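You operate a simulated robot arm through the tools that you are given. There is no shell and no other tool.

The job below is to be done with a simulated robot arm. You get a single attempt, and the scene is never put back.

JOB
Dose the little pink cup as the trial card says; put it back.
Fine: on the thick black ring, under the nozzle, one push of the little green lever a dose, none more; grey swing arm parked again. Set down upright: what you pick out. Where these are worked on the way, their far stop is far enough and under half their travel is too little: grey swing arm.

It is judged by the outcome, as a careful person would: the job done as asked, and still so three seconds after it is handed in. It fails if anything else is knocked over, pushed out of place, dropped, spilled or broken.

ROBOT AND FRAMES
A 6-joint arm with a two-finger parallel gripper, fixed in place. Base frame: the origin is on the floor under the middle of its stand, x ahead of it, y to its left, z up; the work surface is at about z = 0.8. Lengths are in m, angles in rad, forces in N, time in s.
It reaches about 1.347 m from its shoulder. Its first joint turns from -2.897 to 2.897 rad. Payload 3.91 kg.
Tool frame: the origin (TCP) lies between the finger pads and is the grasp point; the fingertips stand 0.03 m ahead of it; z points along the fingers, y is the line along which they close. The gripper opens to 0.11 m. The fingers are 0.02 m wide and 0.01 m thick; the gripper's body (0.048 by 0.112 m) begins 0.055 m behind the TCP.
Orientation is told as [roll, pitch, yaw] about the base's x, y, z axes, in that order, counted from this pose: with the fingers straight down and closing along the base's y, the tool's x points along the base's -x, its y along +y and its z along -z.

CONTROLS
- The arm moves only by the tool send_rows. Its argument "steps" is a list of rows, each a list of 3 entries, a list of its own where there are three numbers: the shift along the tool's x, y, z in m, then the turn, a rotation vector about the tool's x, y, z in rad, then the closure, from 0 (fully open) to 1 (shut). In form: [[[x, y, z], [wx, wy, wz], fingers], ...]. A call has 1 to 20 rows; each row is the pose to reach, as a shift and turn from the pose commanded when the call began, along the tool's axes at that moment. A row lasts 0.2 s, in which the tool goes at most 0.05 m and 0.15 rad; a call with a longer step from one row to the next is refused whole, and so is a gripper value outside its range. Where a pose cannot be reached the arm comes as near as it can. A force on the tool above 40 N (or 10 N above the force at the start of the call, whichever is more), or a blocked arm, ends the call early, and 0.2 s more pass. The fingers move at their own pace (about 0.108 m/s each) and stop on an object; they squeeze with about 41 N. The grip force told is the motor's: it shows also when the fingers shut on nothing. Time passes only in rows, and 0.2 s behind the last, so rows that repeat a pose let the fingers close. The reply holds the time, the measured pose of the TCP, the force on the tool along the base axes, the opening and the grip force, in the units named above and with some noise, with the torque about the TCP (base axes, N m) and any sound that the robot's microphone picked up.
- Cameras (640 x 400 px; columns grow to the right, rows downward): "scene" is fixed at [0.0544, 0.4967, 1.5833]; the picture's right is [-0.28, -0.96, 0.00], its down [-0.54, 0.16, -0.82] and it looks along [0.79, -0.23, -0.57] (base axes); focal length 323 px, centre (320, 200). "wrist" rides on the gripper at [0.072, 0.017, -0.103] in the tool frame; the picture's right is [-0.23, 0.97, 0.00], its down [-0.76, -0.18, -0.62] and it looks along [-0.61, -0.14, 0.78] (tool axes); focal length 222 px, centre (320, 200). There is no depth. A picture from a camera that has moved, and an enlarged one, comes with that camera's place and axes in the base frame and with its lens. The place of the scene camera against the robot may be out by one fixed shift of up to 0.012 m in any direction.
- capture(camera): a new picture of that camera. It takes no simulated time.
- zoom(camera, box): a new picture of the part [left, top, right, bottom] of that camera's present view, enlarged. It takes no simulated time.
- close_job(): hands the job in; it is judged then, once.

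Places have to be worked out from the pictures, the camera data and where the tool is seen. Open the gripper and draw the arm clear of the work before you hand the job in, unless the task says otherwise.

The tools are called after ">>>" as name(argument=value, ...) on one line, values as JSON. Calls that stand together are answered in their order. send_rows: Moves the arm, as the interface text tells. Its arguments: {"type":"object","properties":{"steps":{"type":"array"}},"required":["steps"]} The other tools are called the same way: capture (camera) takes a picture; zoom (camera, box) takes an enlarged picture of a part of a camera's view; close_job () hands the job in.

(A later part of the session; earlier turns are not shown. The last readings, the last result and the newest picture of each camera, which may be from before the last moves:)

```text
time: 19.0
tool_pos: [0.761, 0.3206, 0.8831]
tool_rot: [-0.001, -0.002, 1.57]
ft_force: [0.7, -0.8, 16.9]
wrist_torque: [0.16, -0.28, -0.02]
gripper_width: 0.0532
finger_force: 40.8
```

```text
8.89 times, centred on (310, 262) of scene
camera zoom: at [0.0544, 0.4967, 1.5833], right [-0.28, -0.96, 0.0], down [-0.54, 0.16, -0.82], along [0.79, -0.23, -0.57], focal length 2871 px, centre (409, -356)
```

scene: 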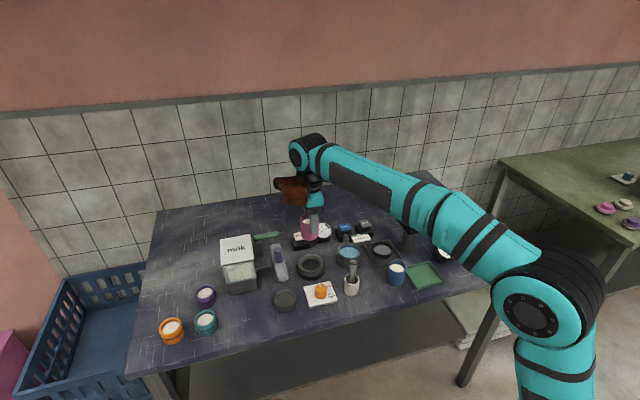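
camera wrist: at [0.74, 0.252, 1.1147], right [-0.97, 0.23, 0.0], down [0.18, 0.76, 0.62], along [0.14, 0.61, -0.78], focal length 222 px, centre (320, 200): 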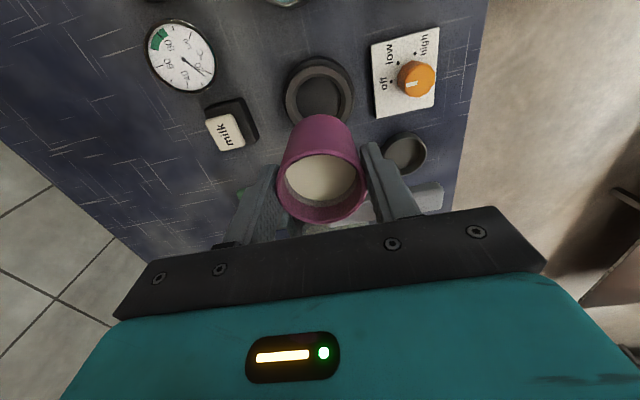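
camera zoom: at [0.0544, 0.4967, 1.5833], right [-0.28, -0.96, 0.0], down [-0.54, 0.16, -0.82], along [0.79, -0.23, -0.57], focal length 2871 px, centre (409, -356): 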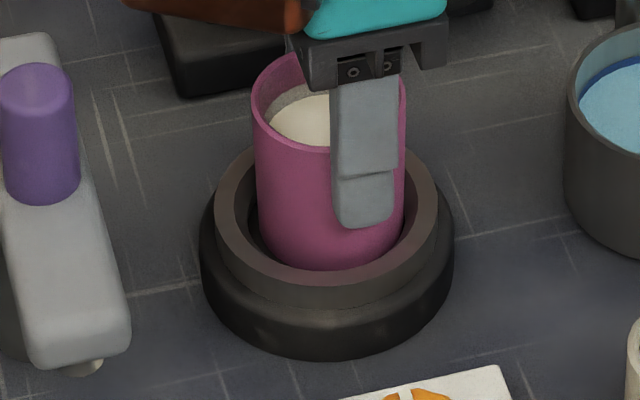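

The cup sits inside the ring on its floor, upright and centred. I relieve a bit more load, then open the fingers gently.

>>> send_rows(steps=[[[0, 0, -0.0012], [0, 0, 0], 0.8], [[0, 0, -0.0012], [0, 0, 0], 0.5], [[0, 0, -0.0012], [0, 0, 0], 0.45], [[0, 0, -0.0012], [0, 0, 0], 0.35], [[0, 0, -0.0012], [0, 0, 0], 0.2], [[0, 0, -0.0012], [0, 0, 0], 0.2]])

>>> zoom(camera="wrist", box=[260, 90, 380, 190])

>>> zoom(camera="scene", box=[290, 230, 330, 285])

```text
time: 20.4
tool_pos: [0.761, 0.3205, 0.885]
tool_rot: [-0.001, 0.001, 1.57]
ft_force: [1.0, 0.3, 0.5]
wrist_torque: [-0.01, 0.01, -0.02]
gripper_width: 0.0879
finger_force: 0.1
```

```text
4.00 times, centred on (320, 140) of wrist
camera zoom: at [0.7429, 0.2493, 0.9865], right [-0.97, 0.23, 0.0], down [0.18, 0.76, 0.62], along [0.14, 0.61, -0.78], focal length 888 px, centre (320, 440)
```

zoom: 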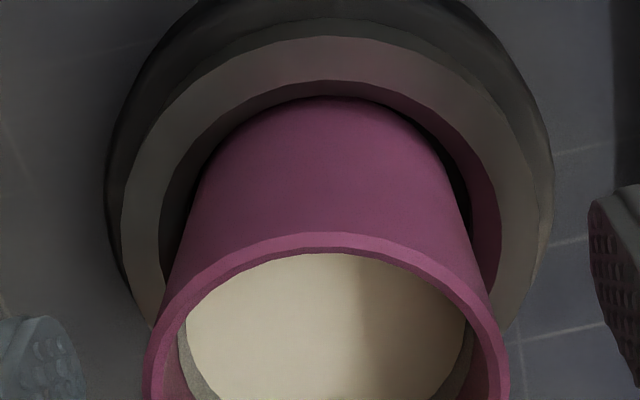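

```text
7.27 times, centred on (310, 258) of scene
camera zoom: at [0.0544, 0.4967, 1.5833], right [-0.28, -0.96, 0.0], down [-0.54, 0.16, -0.82], along [0.79, -0.23, -0.57], focal length 2349 px, centre (393, -218)
```

zoom: 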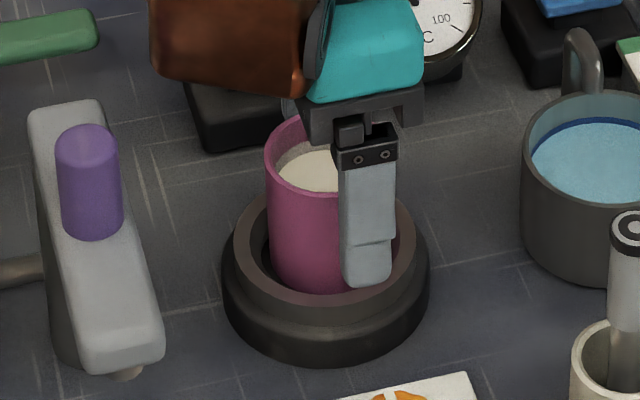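

Cup released and standing upright in the ring. I raise the gripper straight up, then turn it back to yaw 0 above the purple peg.

>>> send_rows(steps=[[[0, 0, -0.015], [0, 0, 0], 0.2], [[0, 0, -0.04], [0, 0, 0], 0.2], [[0, 0, -0.075], [0, 0, 0], 0.2], [[0, 0, -0.115], [0, 0, 0], 0.2], [[0, 0, -0.15], [0, 0, 0], 0.2], [[0, 0, -0.176], [0, 0, 0], 0.2], [[0, 0, -0.176], [0, 0, 0], 0.2]])

>>> send_rows(steps=[[[-0.01, 0.005, 0], [0, 0, 0.1428], 0.2], [[-0.02, 0.01, 0], [0, 0, 0.2856], 0.2], [[-0.03, 0.015, 0], [0, 0, 0.4284], 0.2], [[-0.04, 0.02, 0], [0, 0, 0.5712], 0.2], [[-0.05, 0.025, 0], [0, 0, 0.714], 0.2], [[-0.06, 0.03, 0], [0, 0, 0.8568], 0.2], [[-0.07, 0.035, 0], [0, 0, 0.9996], 0.2], [[-0.08, 0.04, 0], [0, 0, 1.1424], 0.2], [[-0.09, 0.045, 0], [0, 0, 1.2852], 0.2], [[-0.1, 0.05, 0], [0, 0, 1.428], 0.2], [[-0.113, 0.0562, 0], [0, 0, 1.5708], 0.2], [[-0.113, 0.0562, 0], [0, 0, 1.5708], 0.2]])

>>> capture(camera="wrist")

>>> zoom(camera="wrist", box=[240, 60, 400, 200])

>>> capture(camera="scene")

```text
time: 22.0
tool_pos: [0.762, 0.3227, 1.0602]
tool_rot: [0.0, 0.001, 1.572]
ft_force: [-0.1, -0.1, 0.0]
wrist_torque: [-0.03, -0.02, 0.01]
gripper_width: 0.0882
finger_force: 0.0
```

```text
time: 24.6
tool_pos: [0.7054, 0.433, 1.0612]
tool_rot: [0.001, -0.001, -0.001]
ft_force: [-0.5, -0.2, 0.6]
wrist_torque: [0.0, -0.02, -0.01]
gripper_width: 0.0878
finger_force: 0.1
```

```text
taken
camera wrist: at [0.6318, 0.4514, 1.1623], right [0.23, 0.97, 0.0], down [0.76, -0.18, 0.62], along [0.61, -0.14, -0.78], focal length 222 px, centre (320, 200)
```

wrist: 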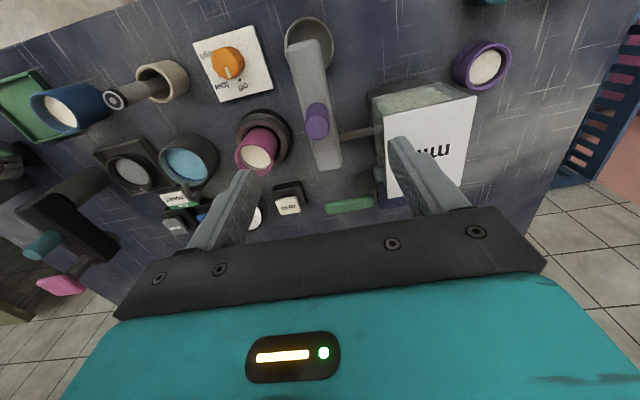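

```text
2.86 times, centred on (320, 130) of wrist
camera zoom: at [0.6318, 0.4514, 1.1623], right [0.23, 0.97, 0.0], down [0.76, -0.18, 0.62], along [0.61, -0.14, -0.78], focal length 635 px, centre (320, 400)
```

zoom: 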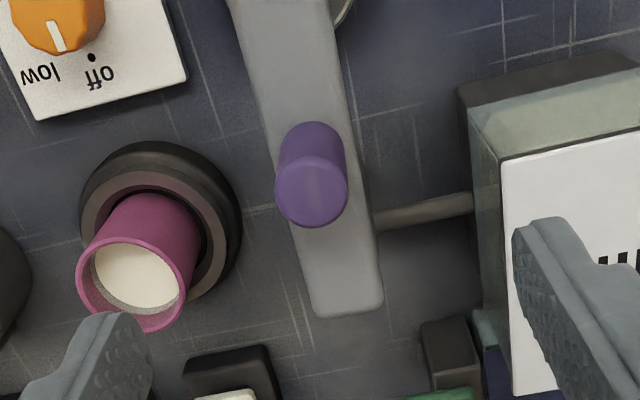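

```text
taken
```

scene: 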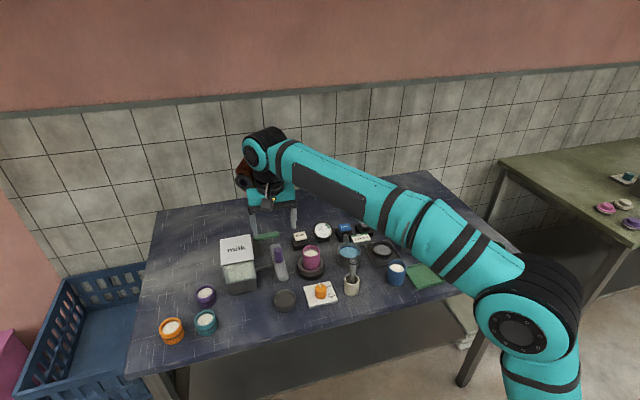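

The peg's top is at about (0.705, 0.430, 0.963), with the pivot near (0.759, 0.431). I narrow the fingers to ~4 cm and lower them around the peg as a loose cage, tips staying just above the arm's top.

>>> send_rows(steps=[[[-0.0008, -0.0023, 0.0], [0, 0, 0], 0.5], [[-0.0008, -0.0023, 0.02], [0, 0, 0], 0.636], [[-0.0008, -0.0023, 0.04], [0, 0, 0], 0.636], [[-0.0008, -0.0023, 0.055], [0, 0, 0], 0.636], [[-0.0008, -0.0023, 0.055], [0, 0, 0], 0.636]])

>>> zoom(camera="wrist", box=[240, 80, 400, 220])

>>> zoom(camera="scene", box=[220, 180, 340, 290])

```text
time: 25.8
tool_pos: [0.7055, 0.4312, 1.006]
tool_rot: [-0.001, -0.001, 0.0]
ft_force: [0.2, 0.6, 0.6]
wrist_torque: [0.02, 0.02, -0.01]
gripper_width: 0.0397
finger_force: 0.0
```

```text
2.86 times, centred on (320, 150) of wrist
camera zoom: at [0.6317, 0.4497, 1.1075], right [0.23, 0.97, 0.0], down [0.76, -0.18, 0.62], along [0.61, -0.14, -0.78], focal length 635 px, centre (320, 343)
```

zoom: 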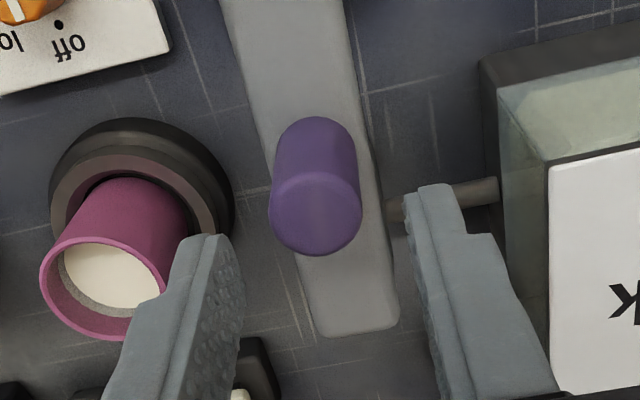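

```text
3.64 times, centred on (280, 235) of scene
camera zoom: at [0.0544, 0.4967, 1.5833], right [-0.28, -0.96, 0.0], down [-0.54, 0.16, -0.82], along [0.79, -0.23, -0.57], focal length 1175 px, centre (466, 73)
```

zoom: 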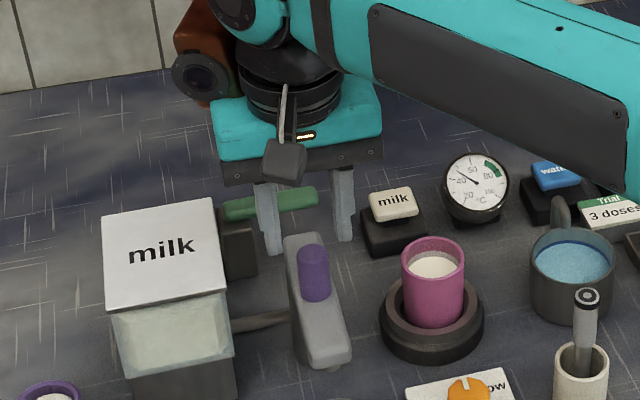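

Peg is centred between the fingers within about 1 mm. I lower to TCP z≈0.968.

>>> send_rows(steps=[[[0, -0.001, 0.012], [0, 0, 0], 0.636], [[0, -0.001, 0.025], [0, 0, 0], 0.636], [[0, -0.001, 0.0365], [0, 0, 0], 0.636], [[0, -0.001, 0.0365], [0, 0, 0], 0.636]])

>>> zoom(camera="wrist", box=[240, 100, 400, 240])

>>> zoom(camera="scene", box=[220, 180, 340, 290])

```text
time: 26.8
tool_pos: [0.7056, 0.4307, 0.9696]
tool_rot: [0.0, 0.001, -0.001]
ft_force: [0.1, 0.4, -0.7]
wrist_torque: [-0.01, 0.02, 0.0]
gripper_width: 0.04
finger_force: 0.0
```

```text
2.86 times, centred on (320, 170) of wrist
camera zoom: at [0.6321, 0.4493, 1.0716], right [0.23, 0.97, 0.0], down [0.76, -0.18, 0.62], along [0.61, -0.14, -0.78], focal length 635 px, centre (320, 286)
```

zoom: 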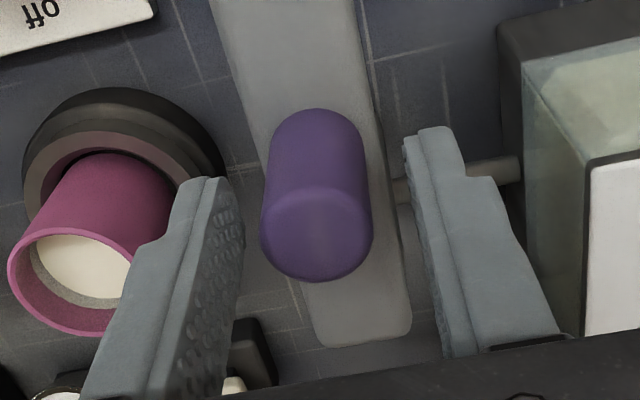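

```text
3.64 times, centred on (280, 235) of scene
camera zoom: at [0.0544, 0.4967, 1.5833], right [-0.28, -0.96, 0.0], down [-0.54, 0.16, -0.82], along [0.79, -0.23, -0.57], focal length 1175 px, centre (466, 73)
```

zoom: 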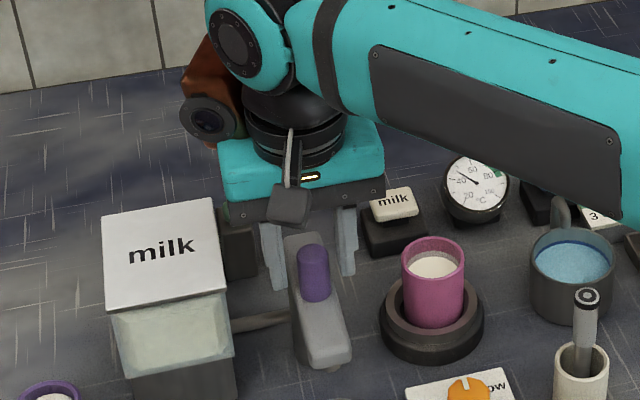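

The cage is in place with no contact force. I swing the arm along its arc about the pivot, turning the tool with it, first to about 45°.

>>> send_rows(steps=[[[-0.0002, -0.0047, 0], [0, 0, 0], 0.68], [[-0.0015, -0.0116, 0], [0, 0, -0.1309], 0.68], [[-0.0036, -0.0185, 0], [0, 0, -0.2618], 0.68], [[-0.0066, -0.0249, 0], [0, 0, -0.3927], 0.68], [[-0.0104, -0.0309, 0], [0, 0, -0.5236], 0.68], [[-0.0151, -0.0364, 0], [0, 0, -0.6545], 0.68], [[-0.0202, -0.0411, 0], [0, 0, -0.7854], 0.68]])

>>> zoom(camera="wrist", box=[240, 100, 400, 240])

>>> zoom(camera="scene", box=[220, 180, 340, 290])

```text
time: 28.4
tool_pos: [0.7238, 0.3895, 0.9685]
tool_rot: [0.001, 0.001, 0.79]
ft_force: [1.2, 0.4, -0.1]
wrist_torque: [-0.02, -0.01, -0.02]
gripper_width: 0.0351
finger_force: 0.0
```

```text
2.86 times, centred on (320, 170) of wrist
camera zoom: at [0.6607, 0.351, 1.0713], right [-0.53, 0.85, 0.0], down [0.66, 0.41, 0.62], along [0.53, 0.33, -0.78], focal length 635 px, centre (320, 286)
```

zoom: 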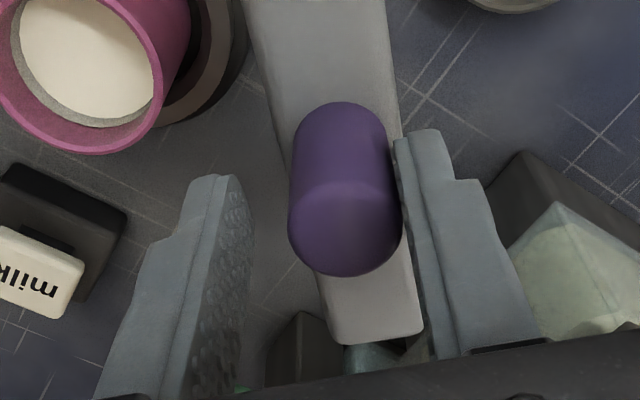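

```text
3.64 times, centred on (280, 235) of scene
camera zoom: at [0.0544, 0.4967, 1.5833], right [-0.28, -0.96, 0.0], down [-0.54, 0.16, -0.82], along [0.79, -0.23, -0.57], focal length 1175 px, centre (466, 73)
```

zoom: 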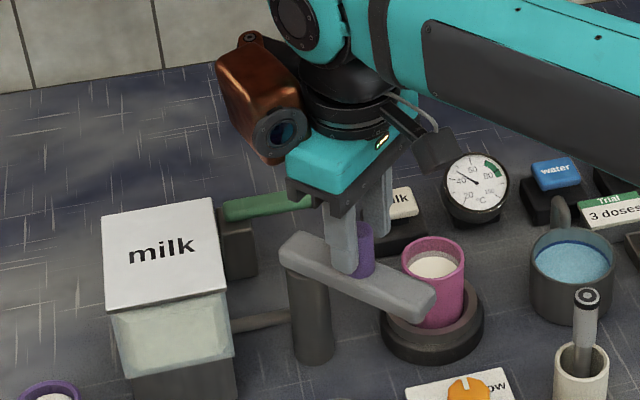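

The arm follows (about 45°) with the pivot as expected. Before going on I check the nozzle's clearance over the cup's rim.

>>> zoom(camera="scene", box=[290, 230, 350, 285])

>>> zoom(camera="wrist", box=[220, 40, 380, 160])

```text
7.27 times, centred on (320, 258) of scene
camera zoom: at [0.0544, 0.4967, 1.5833], right [-0.28, -0.96, 0.0], down [-0.54, 0.16, -0.82], along [0.79, -0.23, -0.57], focal length 2349 px, centre (320, -218)
```

zoom: 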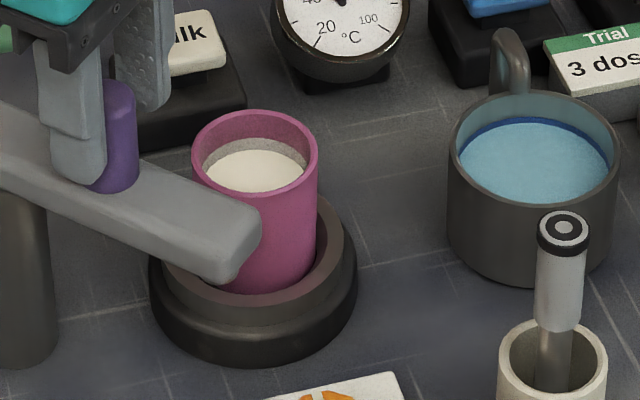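

```text
3.33 times, centred on (300, 100) of wrist
camera zoom: at [0.6607, 0.351, 1.0713], right [-0.53, 0.85, 0.0], down [0.66, 0.41, 0.62], along [0.53, 0.33, -0.78], focal length 740 px, centre (387, 533)
```

zoom: 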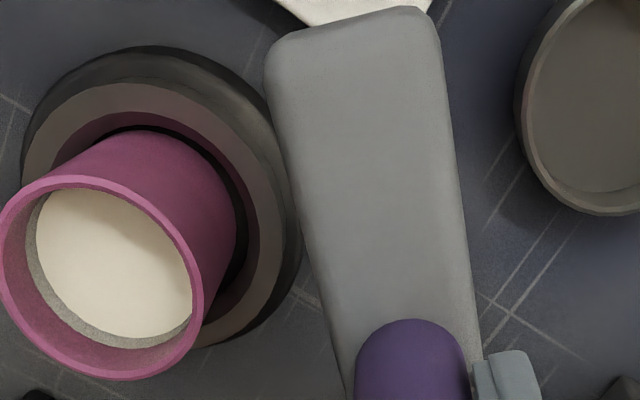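

Nozzle tip is at z≈0.897 and the cup's rim at ≈0.885, so it clears by about 1 cm. I continue the swing to about 82°.

>>> send_rows(steps=[[[-0.0013, -0.0071, 0], [0, 0, -0.1309], 0.68], [[-0.0034, -0.0139, 0], [0, 0, -0.2618], 0.68], [[-0.0064, -0.0202, 0], [0, 0, -0.3927], 0.68], [[-0.0102, -0.0263, 0], [0, 0, -0.5236], 0.68], [[-0.0148, -0.0317, 0], [0, 0, -0.6545], 0.68], [[-0.0148, -0.0317, 0], [0, 0, -0.6545], 0.68]])

>>> zoom(camera="wrist", box=[240, 40, 400, 240])

>>> zoom(camera="scene", box=[250, 200, 350, 290])

```text
time: 29.8
tool_pos: [0.7581, 0.3771, 0.9674]
tool_rot: [0.0, -0.001, 1.443]
ft_force: [-0.1, -0.4, 0.4]
wrist_torque: [0.0, 0.0, -0.02]
gripper_width: 0.0352
finger_force: 0.0
```

```text
2.00 times, centred on (320, 140) of wrist
camera zoom: at [0.731, 0.3088, 1.0706], right [-0.94, 0.35, 0.0], down [0.27, 0.73, 0.62], along [0.22, 0.58, -0.78], focal length 444 px, centre (320, 320)
```

zoom: 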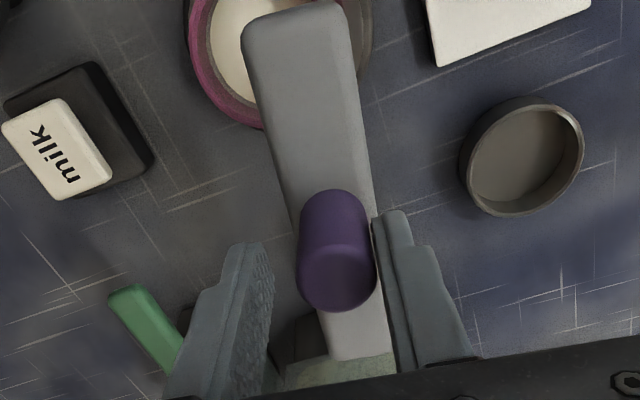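

```text
4.44 times, centred on (300, 245) of scene
camera zoom: at [0.0544, 0.4967, 1.5833], right [-0.28, -0.96, 0.0], down [-0.54, 0.16, -0.82], along [0.79, -0.23, -0.57], focal length 1436 px, centre (409, 0)
```

zoom: 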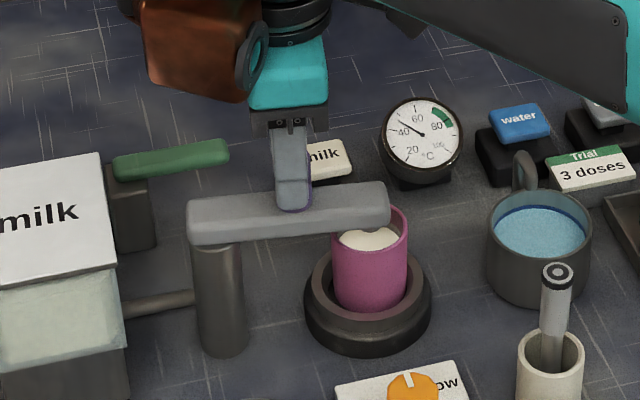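

The nozzle end is almost over the cup but still slightly short. I continue in small steps toward the far stop.

>>> send_rows(steps=[[[-0.0006, -0.0035, 0], [0, 0, -0.0655], 0.68], [[-0.0012, -0.007, 0], [0, 0, -0.1309], 0.68], [[-0.0012, -0.007, 0], [0, 0, -0.1309], 0.68]])

>>> zoom(camera="wrist", box=[240, 40, 400, 240])

>>> zoom(camera="scene", box=[250, 200, 350, 290])

```text
time: 30.6
tool_pos: [0.7648, 0.3767, 0.9684]
tool_rot: [0.0, 0.0, 1.572]
ft_force: [0.1, -0.5, 0.3]
wrist_torque: [0.02, -0.02, 0.01]
gripper_width: 0.0353
finger_force: 0.1
```

```text
2.00 times, centred on (320, 140) of wrist
camera zoom: at [0.7474, 0.3061, 1.0707], right [-0.97, 0.23, 0.0], down [0.18, 0.76, 0.62], along [0.14, 0.61, -0.78], focal length 444 px, centre (320, 320)
```

zoom: 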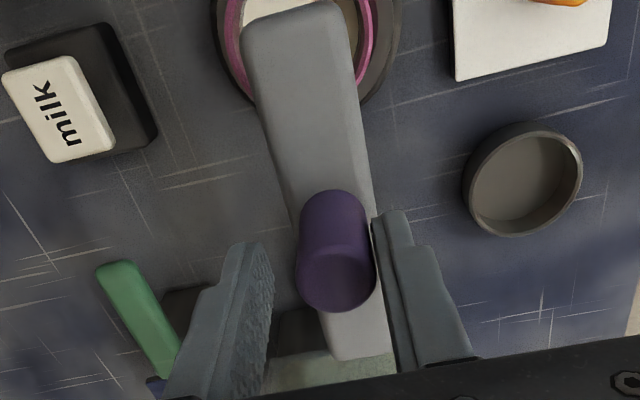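

```text
4.44 times, centred on (300, 245) of scene
camera zoom: at [0.0544, 0.4967, 1.5833], right [-0.28, -0.96, 0.0], down [-0.54, 0.16, -0.82], along [0.79, -0.23, -0.57], focal length 1436 px, centre (409, 0)
```

zoom: 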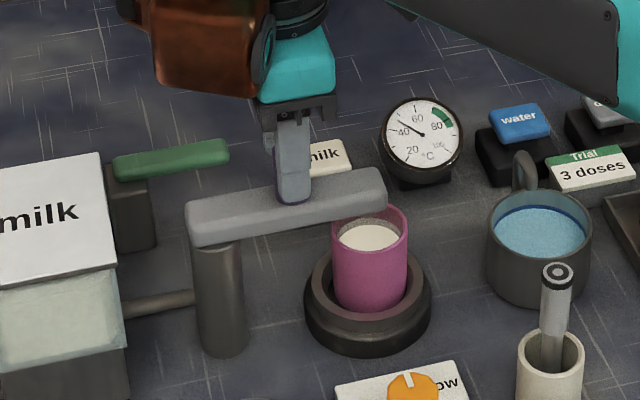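

No stop felt yet at ~88–90°. I creep on a few degrees to find the far stop.

>>> send_rows(steps=[[[-0.0003, -0.0024, 0], [0, 0, -0.0436], 0.68], [[-0.0007, -0.0047, 0], [0, 0, -0.0873], 0.68], [[-0.0007, -0.0047, 0], [0, 0, -0.0873], 0.68]])

>>> zoom(camera="wrist", box=[240, 40, 400, 240])

>>> zoom(camera="scene", box=[250, 200, 350, 290])

```text
time: 31.4
tool_pos: [0.7691, 0.3799, 0.9683]
tool_rot: [0.001, 0.0, 1.66]
ft_force: [-14.1, -0.9, -5.4]
wrist_torque: [-0.08, 0.19, -0.03]
gripper_width: 0.0424
finger_force: 7.3
```

```text
2.00 times, centred on (320, 140) of wrist
camera zoom: at [0.7578, 0.3068, 1.0708], right [-0.99, 0.14, 0.0], down [0.11, 0.77, 0.62], along [0.09, 0.62, -0.78], focal length 444 px, centre (320, 320)
```

zoom: 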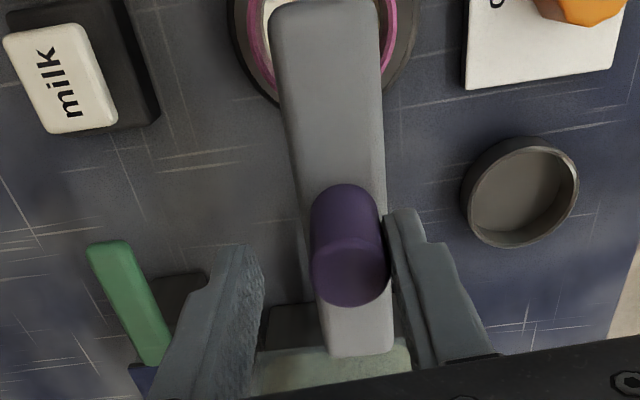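

```text
4.44 times, centred on (300, 245) of scene
camera zoom: at [0.0544, 0.4967, 1.5833], right [-0.28, -0.96, 0.0], down [-0.54, 0.16, -0.82], along [0.79, -0.23, -0.57], focal length 1436 px, centre (409, 0)
```

zoom: 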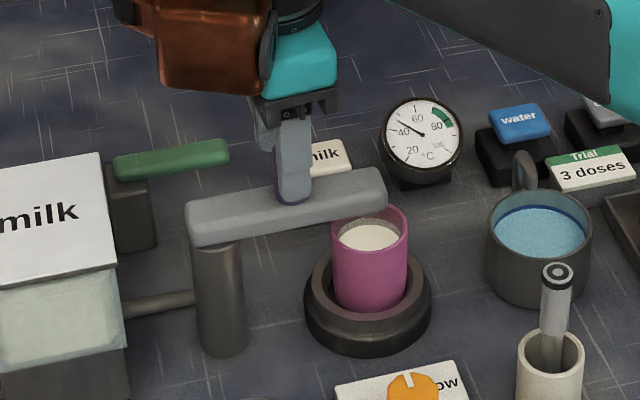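

The force rose to 14 N and the arm no longer moves: the far stop is reached with the nozzle over the cup. I centre the cage on the peg to take off the load and lift straight out.

>>> send_rows(steps=[[[-0.0004, 0.005, 0], [0, 0, 0.04], 0.68], [[-0.0009, 0.0107, 0], [0, 0, 0.0873], 0.64], [[-0.0009, 0.0107, 0], [0, 0, 0.0873], 0.62], [[-0.0009, 0.0107, -0.02], [0, 0, 0.0873], 0.62], [[-0.0009, 0.0107, -0.045], [0, 0, 0.0873], 0.62], [[-0.0009, 0.0107, -0.08], [0, 0, 0.0873], 0.62], [[-0.0009, 0.0107, -0.1], [0, 0, 0.0873], 0.62]])

>>> capture(camera="wrist")

>>> zoom(camera="scene", box=[250, 200, 350, 290])

>>> zoom(camera="wrist", box=[240, 40, 400, 180])

```text
time: 33.0
tool_pos: [0.7601, 0.3768, 1.0692]
tool_rot: [0.0, -0.001, 1.57]
ft_force: [0.2, -0.6, 0.0]
wrist_torque: [-0.01, -0.01, 0.0]
gripper_width: 0.0418
finger_force: 0.0
```

```text
taken
camera wrist: at [0.743, 0.307, 1.1713], right [-0.97, 0.23, 0.0], down [0.18, 0.76, 0.62], along [0.14, 0.61, -0.78], focal length 222 px, centre (320, 200)
```

wrist: 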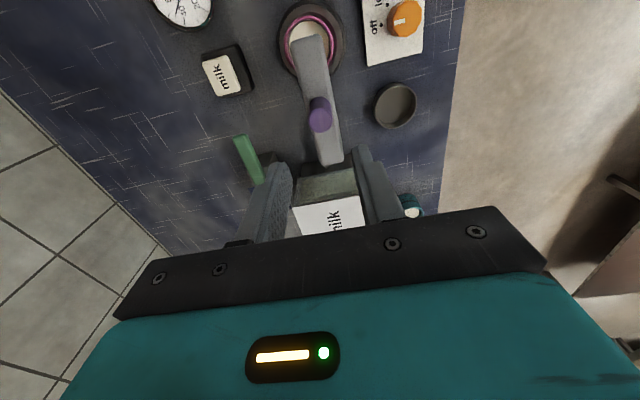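

```text
4.44 times, centred on (300, 245) of scene
camera zoom: at [0.0544, 0.4967, 1.5833], right [-0.28, -0.96, 0.0], down [-0.54, 0.16, -0.82], along [0.79, -0.23, -0.57], focal length 1436 px, centre (409, 0)
```

zoom: 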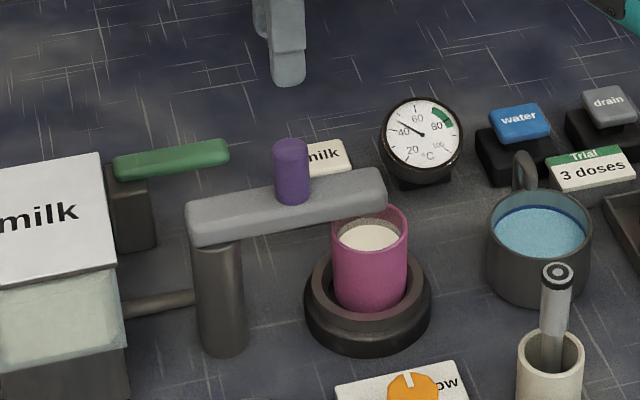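

```text
2.86 times, centred on (320, 110) of wrist
camera zoom: at [0.743, 0.307, 1.1713], right [-0.97, 0.23, 0.0], down [0.18, 0.76, 0.62], along [0.14, 0.61, -0.78], focal length 635 px, centre (320, 457)
```

zoom: 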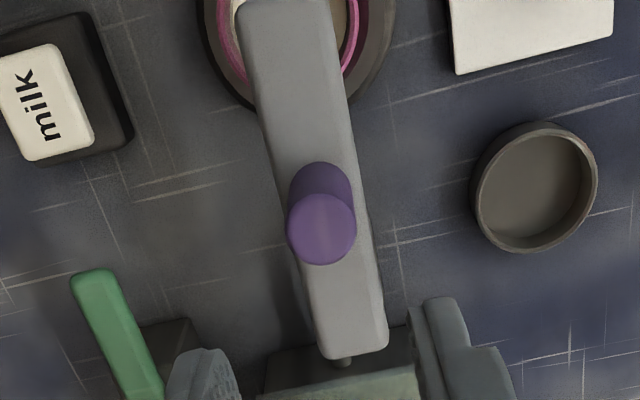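

The swing arm stays at its far stop with the nozzle above the cup. Next the green lever (tip near (0.885, 0.407)); I turn back to yaw 0 and close the fingers at height to view the lever closely before pressing.

>>> send_rows(steps=[[[-0.004, -0.0037, 0], [0, 0, 0.1428], 0.62], [[-0.008, -0.0075, 0], [0, 0, 0.2856], 0.62], [[-0.012, -0.0112, 0], [0, 0, 0.4284], 0.62], [[-0.016, -0.015, 0], [0, 0, 0.5712], 0.62], [[-0.02, -0.0187, 0], [0, 0, 0.714], 0.62], [[-0.024, -0.0225, 0], [0, 0, 0.8568], 0.62], [[-0.028, -0.0262, 0], [0, 0, 0.9996], 0.62], [[-0.032, -0.03, 0], [0, 0, 1.1424], 0.62], [[-0.036, -0.0338, 0], [0, 0, 1.2852], 0.62], [[-0.04, -0.0375, 0], [0, 0, 1.428], 0.62], [[-0.043, -0.041, 0], [0, 0, 1.5708], 0.62], [[-0.043, -0.041, 0], [0, 0, 1.5708], 0.62]])

>>> capture(camera="wrist")

>>> zoom(camera="wrist", box=[240, 80, 400, 220])

>>> zoom(camera="scene", box=[230, 220, 310, 280])

```text
time: 35.6
tool_pos: [0.7998, 0.4223, 1.0681]
tool_rot: [-0.001, 0.001, 0.001]
ft_force: [0.4, 0.2, -0.9]
wrist_torque: [0.02, -0.01, 0.03]
gripper_width: 0.0416
finger_force: 0.1
```

```text
taken
camera wrist: at [0.7265, 0.4395, 1.1707], right [0.23, 0.97, 0.0], down [0.76, -0.18, 0.62], along [0.61, -0.14, -0.78], focal length 222 px, centre (320, 200)
```

wrist: 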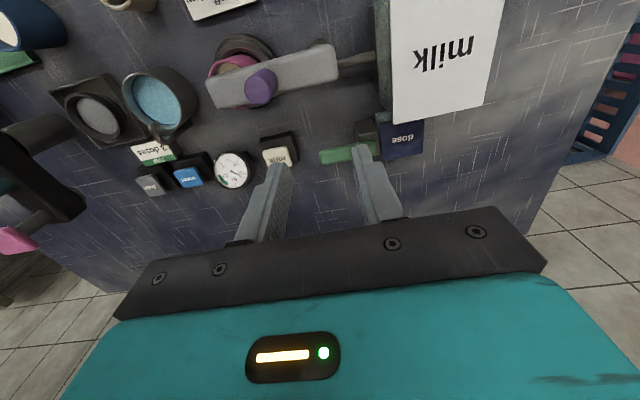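

```text
2.86 times, centred on (320, 150) of wrist
camera zoom: at [0.7265, 0.4395, 1.1707], right [0.23, 0.97, 0.0], down [0.76, -0.18, 0.62], along [0.61, -0.14, -0.78], focal length 635 px, centre (320, 343)
```

zoom: 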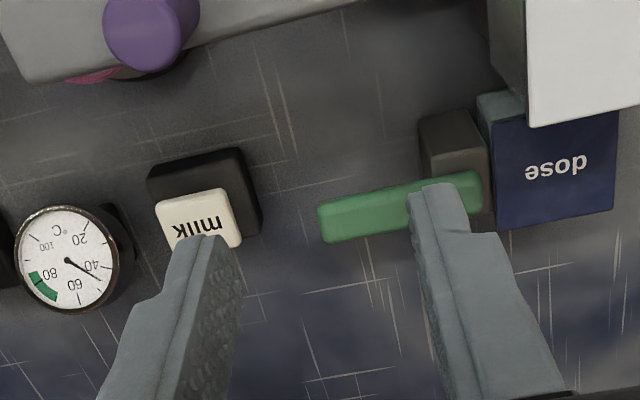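

```text
6.67 times, centred on (270, 250) of scene
camera zoom: at [0.0544, 0.4967, 1.5833], right [-0.28, -0.96, 0.0], down [-0.54, 0.16, -0.82], along [0.79, -0.23, -0.57], focal length 2153 px, centre (653, -133)
```

zoom: 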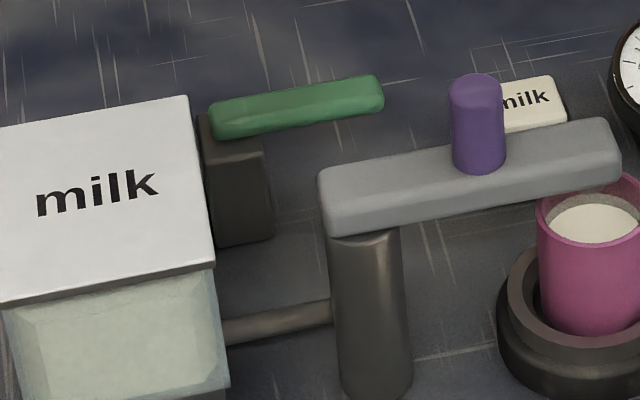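

The lever is a cantilever bar on a post, from its root near y≈0.485 to its tip at (0.883, 0.404), top at z≈0.870, beside a "dose" sign. I shut the fingers and go above a point 1 cm in from its tip, tips 3 cm above it.

>>> send_rows(steps=[[[-0.03, -0.003, 0], [0, 0, 0], 1.0], [[-0.06, -0.006, 0.0], [0, 0, 0], 1.0], [[-0.0835, -0.007, 0.01], [0, 0, 0], 1.0], [[-0.0835, -0.007, 0.05], [0, 0, 0], 1.0], [[-0.0835, -0.007, 0.095], [0, 0, 0], 1.0], [[-0.0835, -0.007, 0.1388], [0, 0, 0], 1.0], [[-0.0835, -0.007, 0.1388], [0, 0, 0], 1.0]])

>>> capture(camera="wrist")

>>> zoom(camera="wrist", box=[240, 100, 400, 240])

>>> zoom(camera="scene", box=[230, 190, 320, 280])

```text
time: 37.2
tool_pos: [0.8847, 0.4139, 0.9303]
tool_rot: [0.003, -0.001, 0.0]
ft_force: [0.4, 0.0, -0.3]
wrist_torque: [-0.02, 0.01, -0.01]
gripper_width: 0.0
finger_force: 37.6
```

```text
taken
camera wrist: at [0.812, 0.4327, 1.0321], right [0.23, 0.97, 0.0], down [0.76, -0.18, 0.62], along [0.61, -0.14, -0.78], focal length 222 px, centre (320, 200)
```

wrist: 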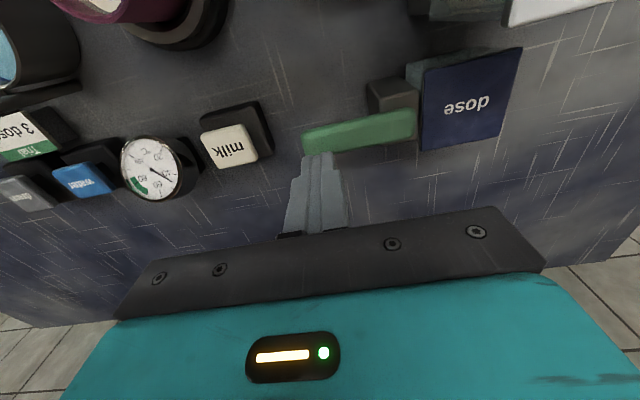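

```text
2.86 times, centred on (320, 170) of wrist
camera zoom: at [0.812, 0.4327, 1.0321], right [0.23, 0.97, 0.0], down [0.76, -0.18, 0.62], along [0.61, -0.14, -0.78], focal length 635 px, centre (320, 286)
```

zoom: 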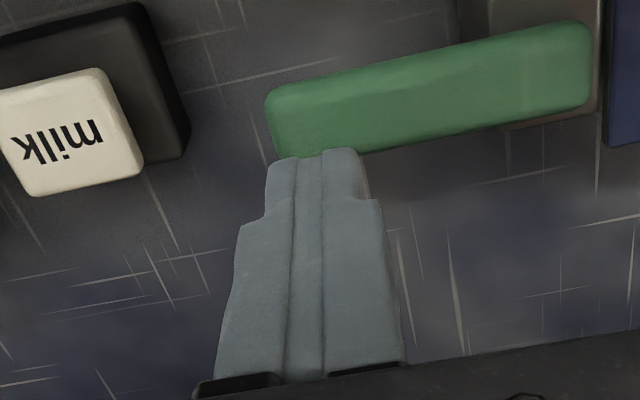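

```text
4.44 times, centred on (275, 235) of scene
camera zoom: at [0.0544, 0.4967, 1.5833], right [-0.28, -0.96, 0.0], down [-0.54, 0.16, -0.82], along [0.79, -0.23, -0.57], focal length 1436 px, centre (520, 44)
```

zoom: 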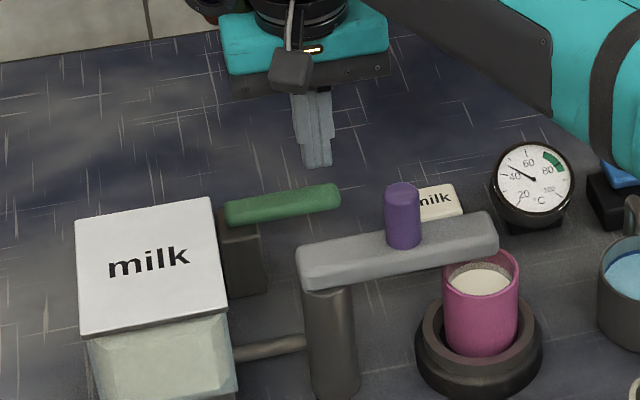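

The tool axis falls on the lever's top about 13 mm in from its tip. I lower until light contact and begin the first push, watching force and sound.

>>> send_rows(steps=[[[0, 0, 0.012], [0, 0, 0], 1.0], [[0, 0, 0.024], [0, 0, 0], 1.0], [[0, 0, 0.03], [0, 0, 0], 1.0], [[0, 0, 0.034], [0, 0, 0], 1.0]])

>>> zoom(camera="scene", box=[230, 190, 320, 280])

>>> zoom(camera="wrist", box=[240, 100, 400, 240])

```text
time: 38.2
tool_pos: [0.8843, 0.4139, 0.8963]
tool_rot: [-0.001, -0.001, 0.0]
ft_force: [0.7, -0.8, 0.5]
wrist_torque: [0.01, 0.02, 0.0]
gripper_width: 0.0
finger_force: 38.2
```

```text
4.44 times, centred on (275, 235) of scene
camera zoom: at [0.0544, 0.4967, 1.5833], right [-0.28, -0.96, 0.0], down [-0.54, 0.16, -0.82], along [0.79, -0.23, -0.57], focal length 1436 px, centre (520, 44)
```

zoom: 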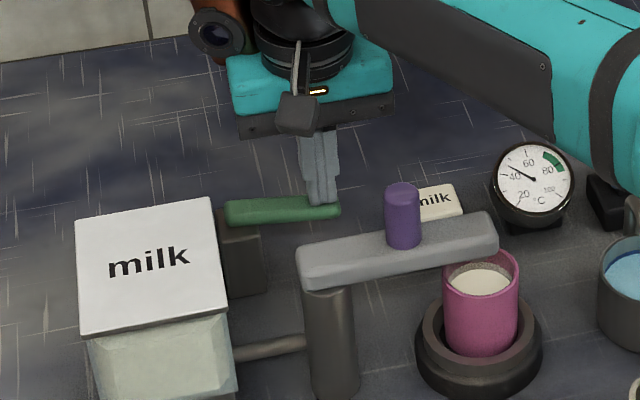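

```text
2.86 times, centred on (320, 170) of wrist
camera zoom: at [0.8099, 0.4319, 0.9986], right [0.23, 0.97, 0.0], down [0.76, -0.18, 0.62], along [0.61, -0.14, -0.78], focal length 635 px, centre (320, 286)
```

zoom: 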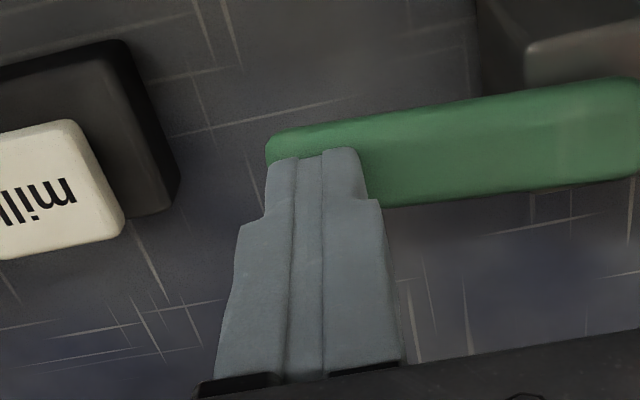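

The lever is already going down with almost no resistance. I keep pressing in the same stroke.

>>> send_rows(steps=[[[0, 0, 0.004], [0, 0, 0], 1.0], [[0, 0, 0.008], [0, 0, 0], 1.0]])

>>> zoom(camera="scene", box=[230, 190, 320, 280])

```text
time: 38.8
tool_pos: [0.8834, 0.414, 0.8888]
tool_rot: [0.0, 0.001, 0.002]
ft_force: [-0.3, -0.4, 2.0]
wrist_torque: [0.02, 0.0, -0.02]
gripper_width: 0.0
finger_force: 37.7
```

```text
4.44 times, centred on (275, 235) of scene
camera zoom: at [0.0544, 0.4967, 1.5833], right [-0.28, -0.96, 0.0], down [-0.54, 0.16, -0.82], along [0.79, -0.23, -0.57], focal length 1436 px, centre (520, 44)
```

zoom: 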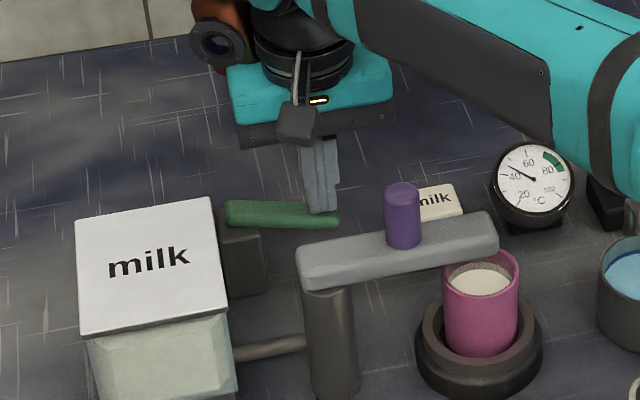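

>>> send_rows(steps=[[[0, 0, 0.004], [0, 0, 0], 1.0], [[0, 0, 0.008], [0, 0, 0], 1.0]])

>>> zoom(camera="scene", box=[230, 190, 320, 280])

```text
time: 39.4
tool_pos: [0.8828, 0.4151, 0.8843]
tool_rot: [0.003, -0.004, 0.002]
ft_force: [12.7, 9.2, 31.0]
wrist_torque: [0.54, -0.35, -0.12]
gripper_width: 0.0
finger_force: 37.7
```

```text
4.44 times, centred on (275, 235) of scene
camera zoom: at [0.0544, 0.4967, 1.5833], right [-0.28, -0.96, 0.0], down [-0.54, 0.16, -0.82], along [0.79, -0.23, -0.57], focal length 1436 px, centre (520, 44)
```

zoom: 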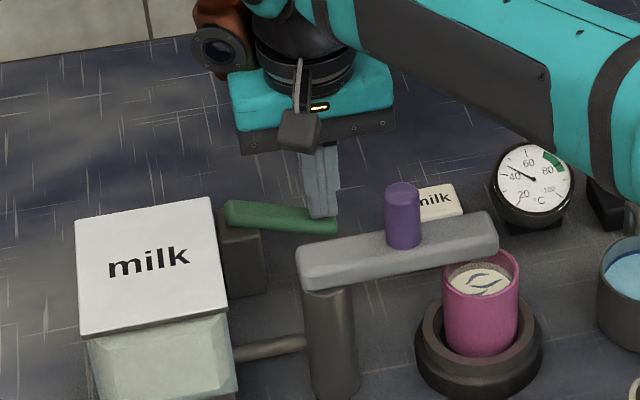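

A pattern has appeared on the cup's milk and the lever hit its stop (31 N): that is dose one. I raise clear of the lever so it returns fully, and check.

>>> send_rows(steps=[[[0, 0, -0.01], [0, 0, 0], 1.0], [[0, 0, -0.025], [0, 0, 0], 1.0], [[0, 0, -0.042], [0, 0, 0], 1.0], [[0, 0, -0.042], [0, 0, 0], 1.0]])

>>> zoom(camera="scene", box=[230, 190, 320, 280])

>>> zoom(camera="scene", box=[290, 230, 340, 280])

```text
time: 40.4
tool_pos: [0.8844, 0.4147, 0.9216]
tool_rot: [0.001, 0.0, 0.002]
ft_force: [0.0, 0.2, -0.2]
wrist_torque: [-0.01, 0.01, -0.02]
gripper_width: 0.0
finger_force: 37.2
```

```text
4.44 times, centred on (275, 235) of scene
camera zoom: at [0.0544, 0.4967, 1.5833], right [-0.28, -0.96, 0.0], down [-0.54, 0.16, -0.82], along [0.79, -0.23, -0.57], focal length 1436 px, centre (520, 44)
```

zoom: 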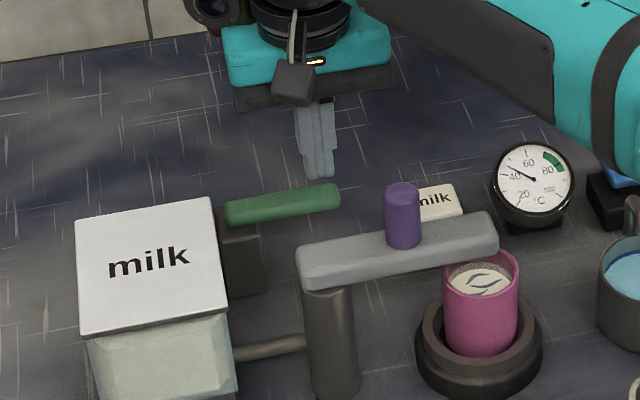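

```text
8.00 times, centred on (315, 255) of scene
camera zoom: at [0.0544, 0.4967, 1.5833], right [-0.28, -0.96, 0.0], down [-0.54, 0.16, -0.82], along [0.79, -0.23, -0.57], focal length 2584 px, centre (360, -240)
```

zoom: 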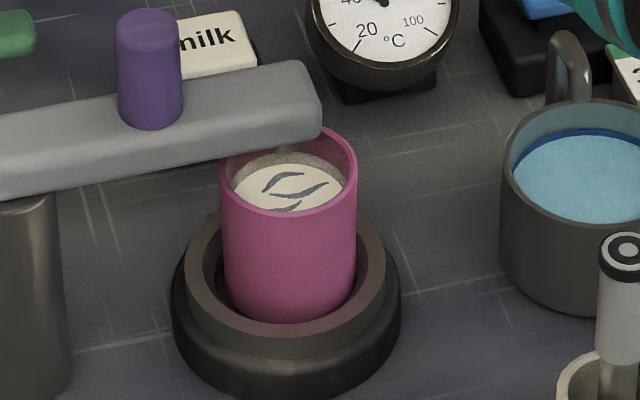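

The lever is back at rest and the cup shows the first dose. Second push: the same single stroke down to the stop.

>>> send_rows(steps=[[[0, 0, 0.012], [0, 0, 0], 1.0], [[0, 0, 0.024], [0, 0, 0], 1.0], [[0, 0, 0.032], [0, 0, 0], 1.0], [[0, 0, 0.037], [0, 0, 0], 1.0], [[0, 0, 0.0415], [0, 0, 0], 1.0], [[0, 0, 0.0415], [0, 0, 0], 1.0]])

>>> zoom(camera="scene", box=[230, 190, 320, 280])

>>> zoom(camera="scene", box=[290, 230, 340, 280])

```text
time: 41.8
tool_pos: [0.8834, 0.4132, 0.8823]
tool_rot: [0.002, -0.003, 0.001]
ft_force: [13.5, 4.5, 30.8]
wrist_torque: [0.45, -0.41, -0.09]
gripper_width: 0.0001
finger_force: 37.9
```

```text
4.44 times, centred on (275, 235) of scene
camera zoom: at [0.0544, 0.4967, 1.5833], right [-0.28, -0.96, 0.0], down [-0.54, 0.16, -0.82], along [0.79, -0.23, -0.57], focal length 1436 px, centre (520, 44)
```

zoom: 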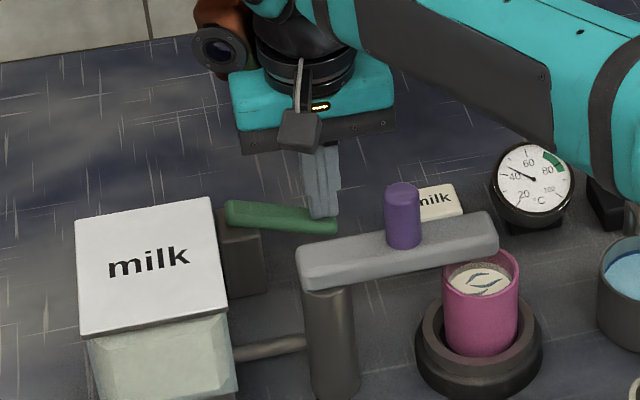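

```text
8.00 times, centred on (315, 255) of scene
camera zoom: at [0.0544, 0.4967, 1.5833], right [-0.28, -0.96, 0.0], down [-0.54, 0.16, -0.82], along [0.79, -0.23, -0.57], focal length 2584 px, centre (360, -240)
```

zoom: 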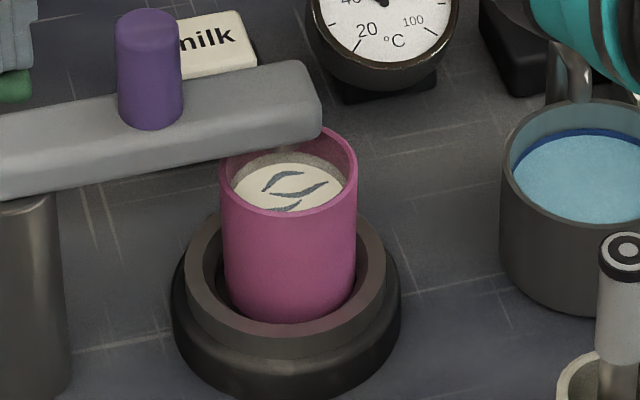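

Second stroke reached the stop with the same force (31 N). I raise clear again and check the lever has returned.

>>> send_rows(steps=[[[0, 0, -0.01], [0, 0, 0], 1.0], [[0, 0, -0.025], [0, 0, 0], 1.0], [[0, 0, -0.0415], [0, 0, 0], 1.0], [[0, 0, -0.0415], [0, 0, 0], 1.0], [[0, 0, -0.0415], [0, 0, 0], 1.0]])

>>> zoom(camera="scene", box=[230, 190, 320, 280])

>>> zoom(camera="scene", box=[300, 240, 330, 270])

```text
time: 43.0
tool_pos: [0.8834, 0.4141, 0.9212]
tool_rot: [-0.001, 0.001, 0.001]
ft_force: [-0.2, 0.0, -0.3]
wrist_torque: [0.01, 0.0, 0.0]
gripper_width: 0.0
finger_force: 38.3
```

```text
4.44 times, centred on (275, 235) of scene
camera zoom: at [0.0544, 0.4967, 1.5833], right [-0.28, -0.96, 0.0], down [-0.54, 0.16, -0.82], along [0.79, -0.23, -0.57], focal length 1436 px, centre (520, 44)
```

zoom: 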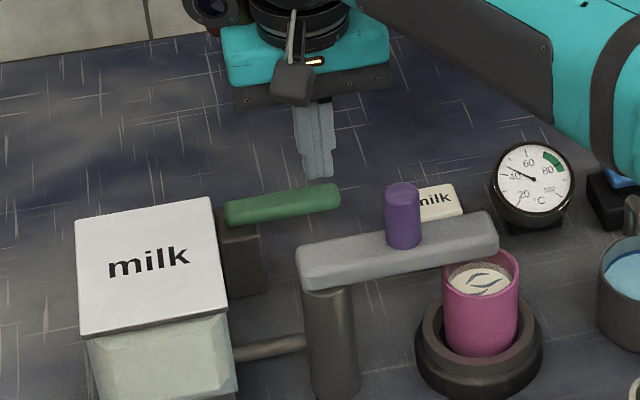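

```text
13.33 times, centred on (315, 255) of scene
camera zoom: at [0.0544, 0.4967, 1.5833], right [-0.28, -0.96, 0.0], down [-0.54, 0.16, -0.82], along [0.79, -0.23, -0.57], focal length 4307 px, centre (387, -533)
```

zoom: 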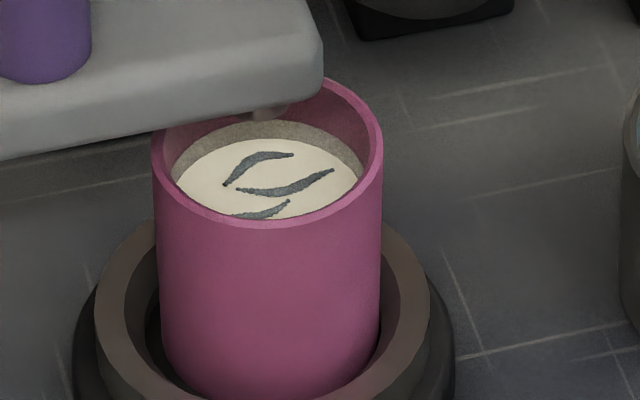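

Lever is back up and the swing arm is still in place. Third and last push now.

>>> send_rows(steps=[[[0, 0, 0.012], [0, 0, 0], 1.0], [[0, 0, 0.024], [0, 0, 0], 1.0], [[0, 0, 0.032], [0, 0, 0], 1.0], [[0, 0, 0.037], [0, 0, 0], 1.0], [[0, 0, 0.0415], [0, 0, 0], 1.0], [[0, 0, 0.0415], [0, 0, 0], 1.0]])

>>> zoom(camera="scene", box=[230, 190, 320, 280])

>>> zoom(camera="scene", box=[300, 240, 330, 270])

```text
time: 44.4
tool_pos: [0.8819, 0.413, 0.8832]
tool_rot: [0.001, -0.002, 0.003]
ft_force: [3.2, 3.7, 28.4]
wrist_torque: [0.4, -0.07, -0.07]
gripper_width: 0.0
finger_force: 37.5
```

```text
4.44 times, centred on (275, 235) of scene
camera zoom: at [0.0544, 0.4967, 1.5833], right [-0.28, -0.96, 0.0], down [-0.54, 0.16, -0.82], along [0.79, -0.23, -0.57], focal length 1436 px, centre (520, 44)
```

zoom: 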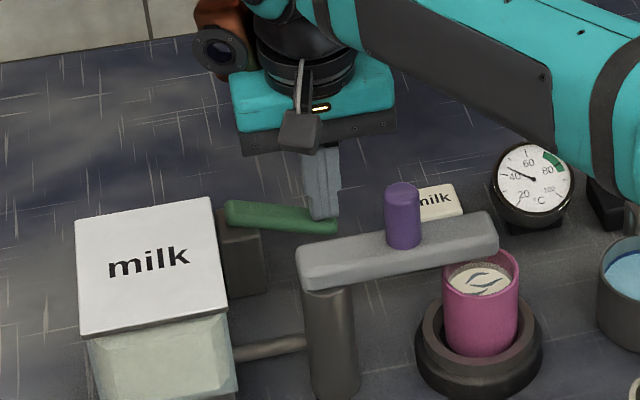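

```text
13.33 times, centred on (315, 255) of scene
camera zoom: at [0.0544, 0.4967, 1.5833], right [-0.28, -0.96, 0.0], down [-0.54, 0.16, -0.82], along [0.79, -0.23, -0.57], focal length 4307 px, centre (387, -533)
```

zoom: 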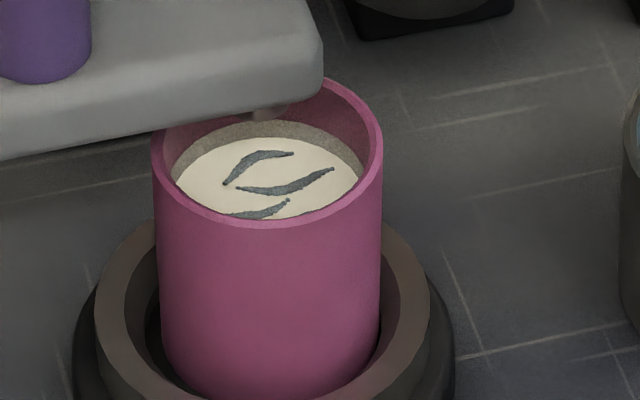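

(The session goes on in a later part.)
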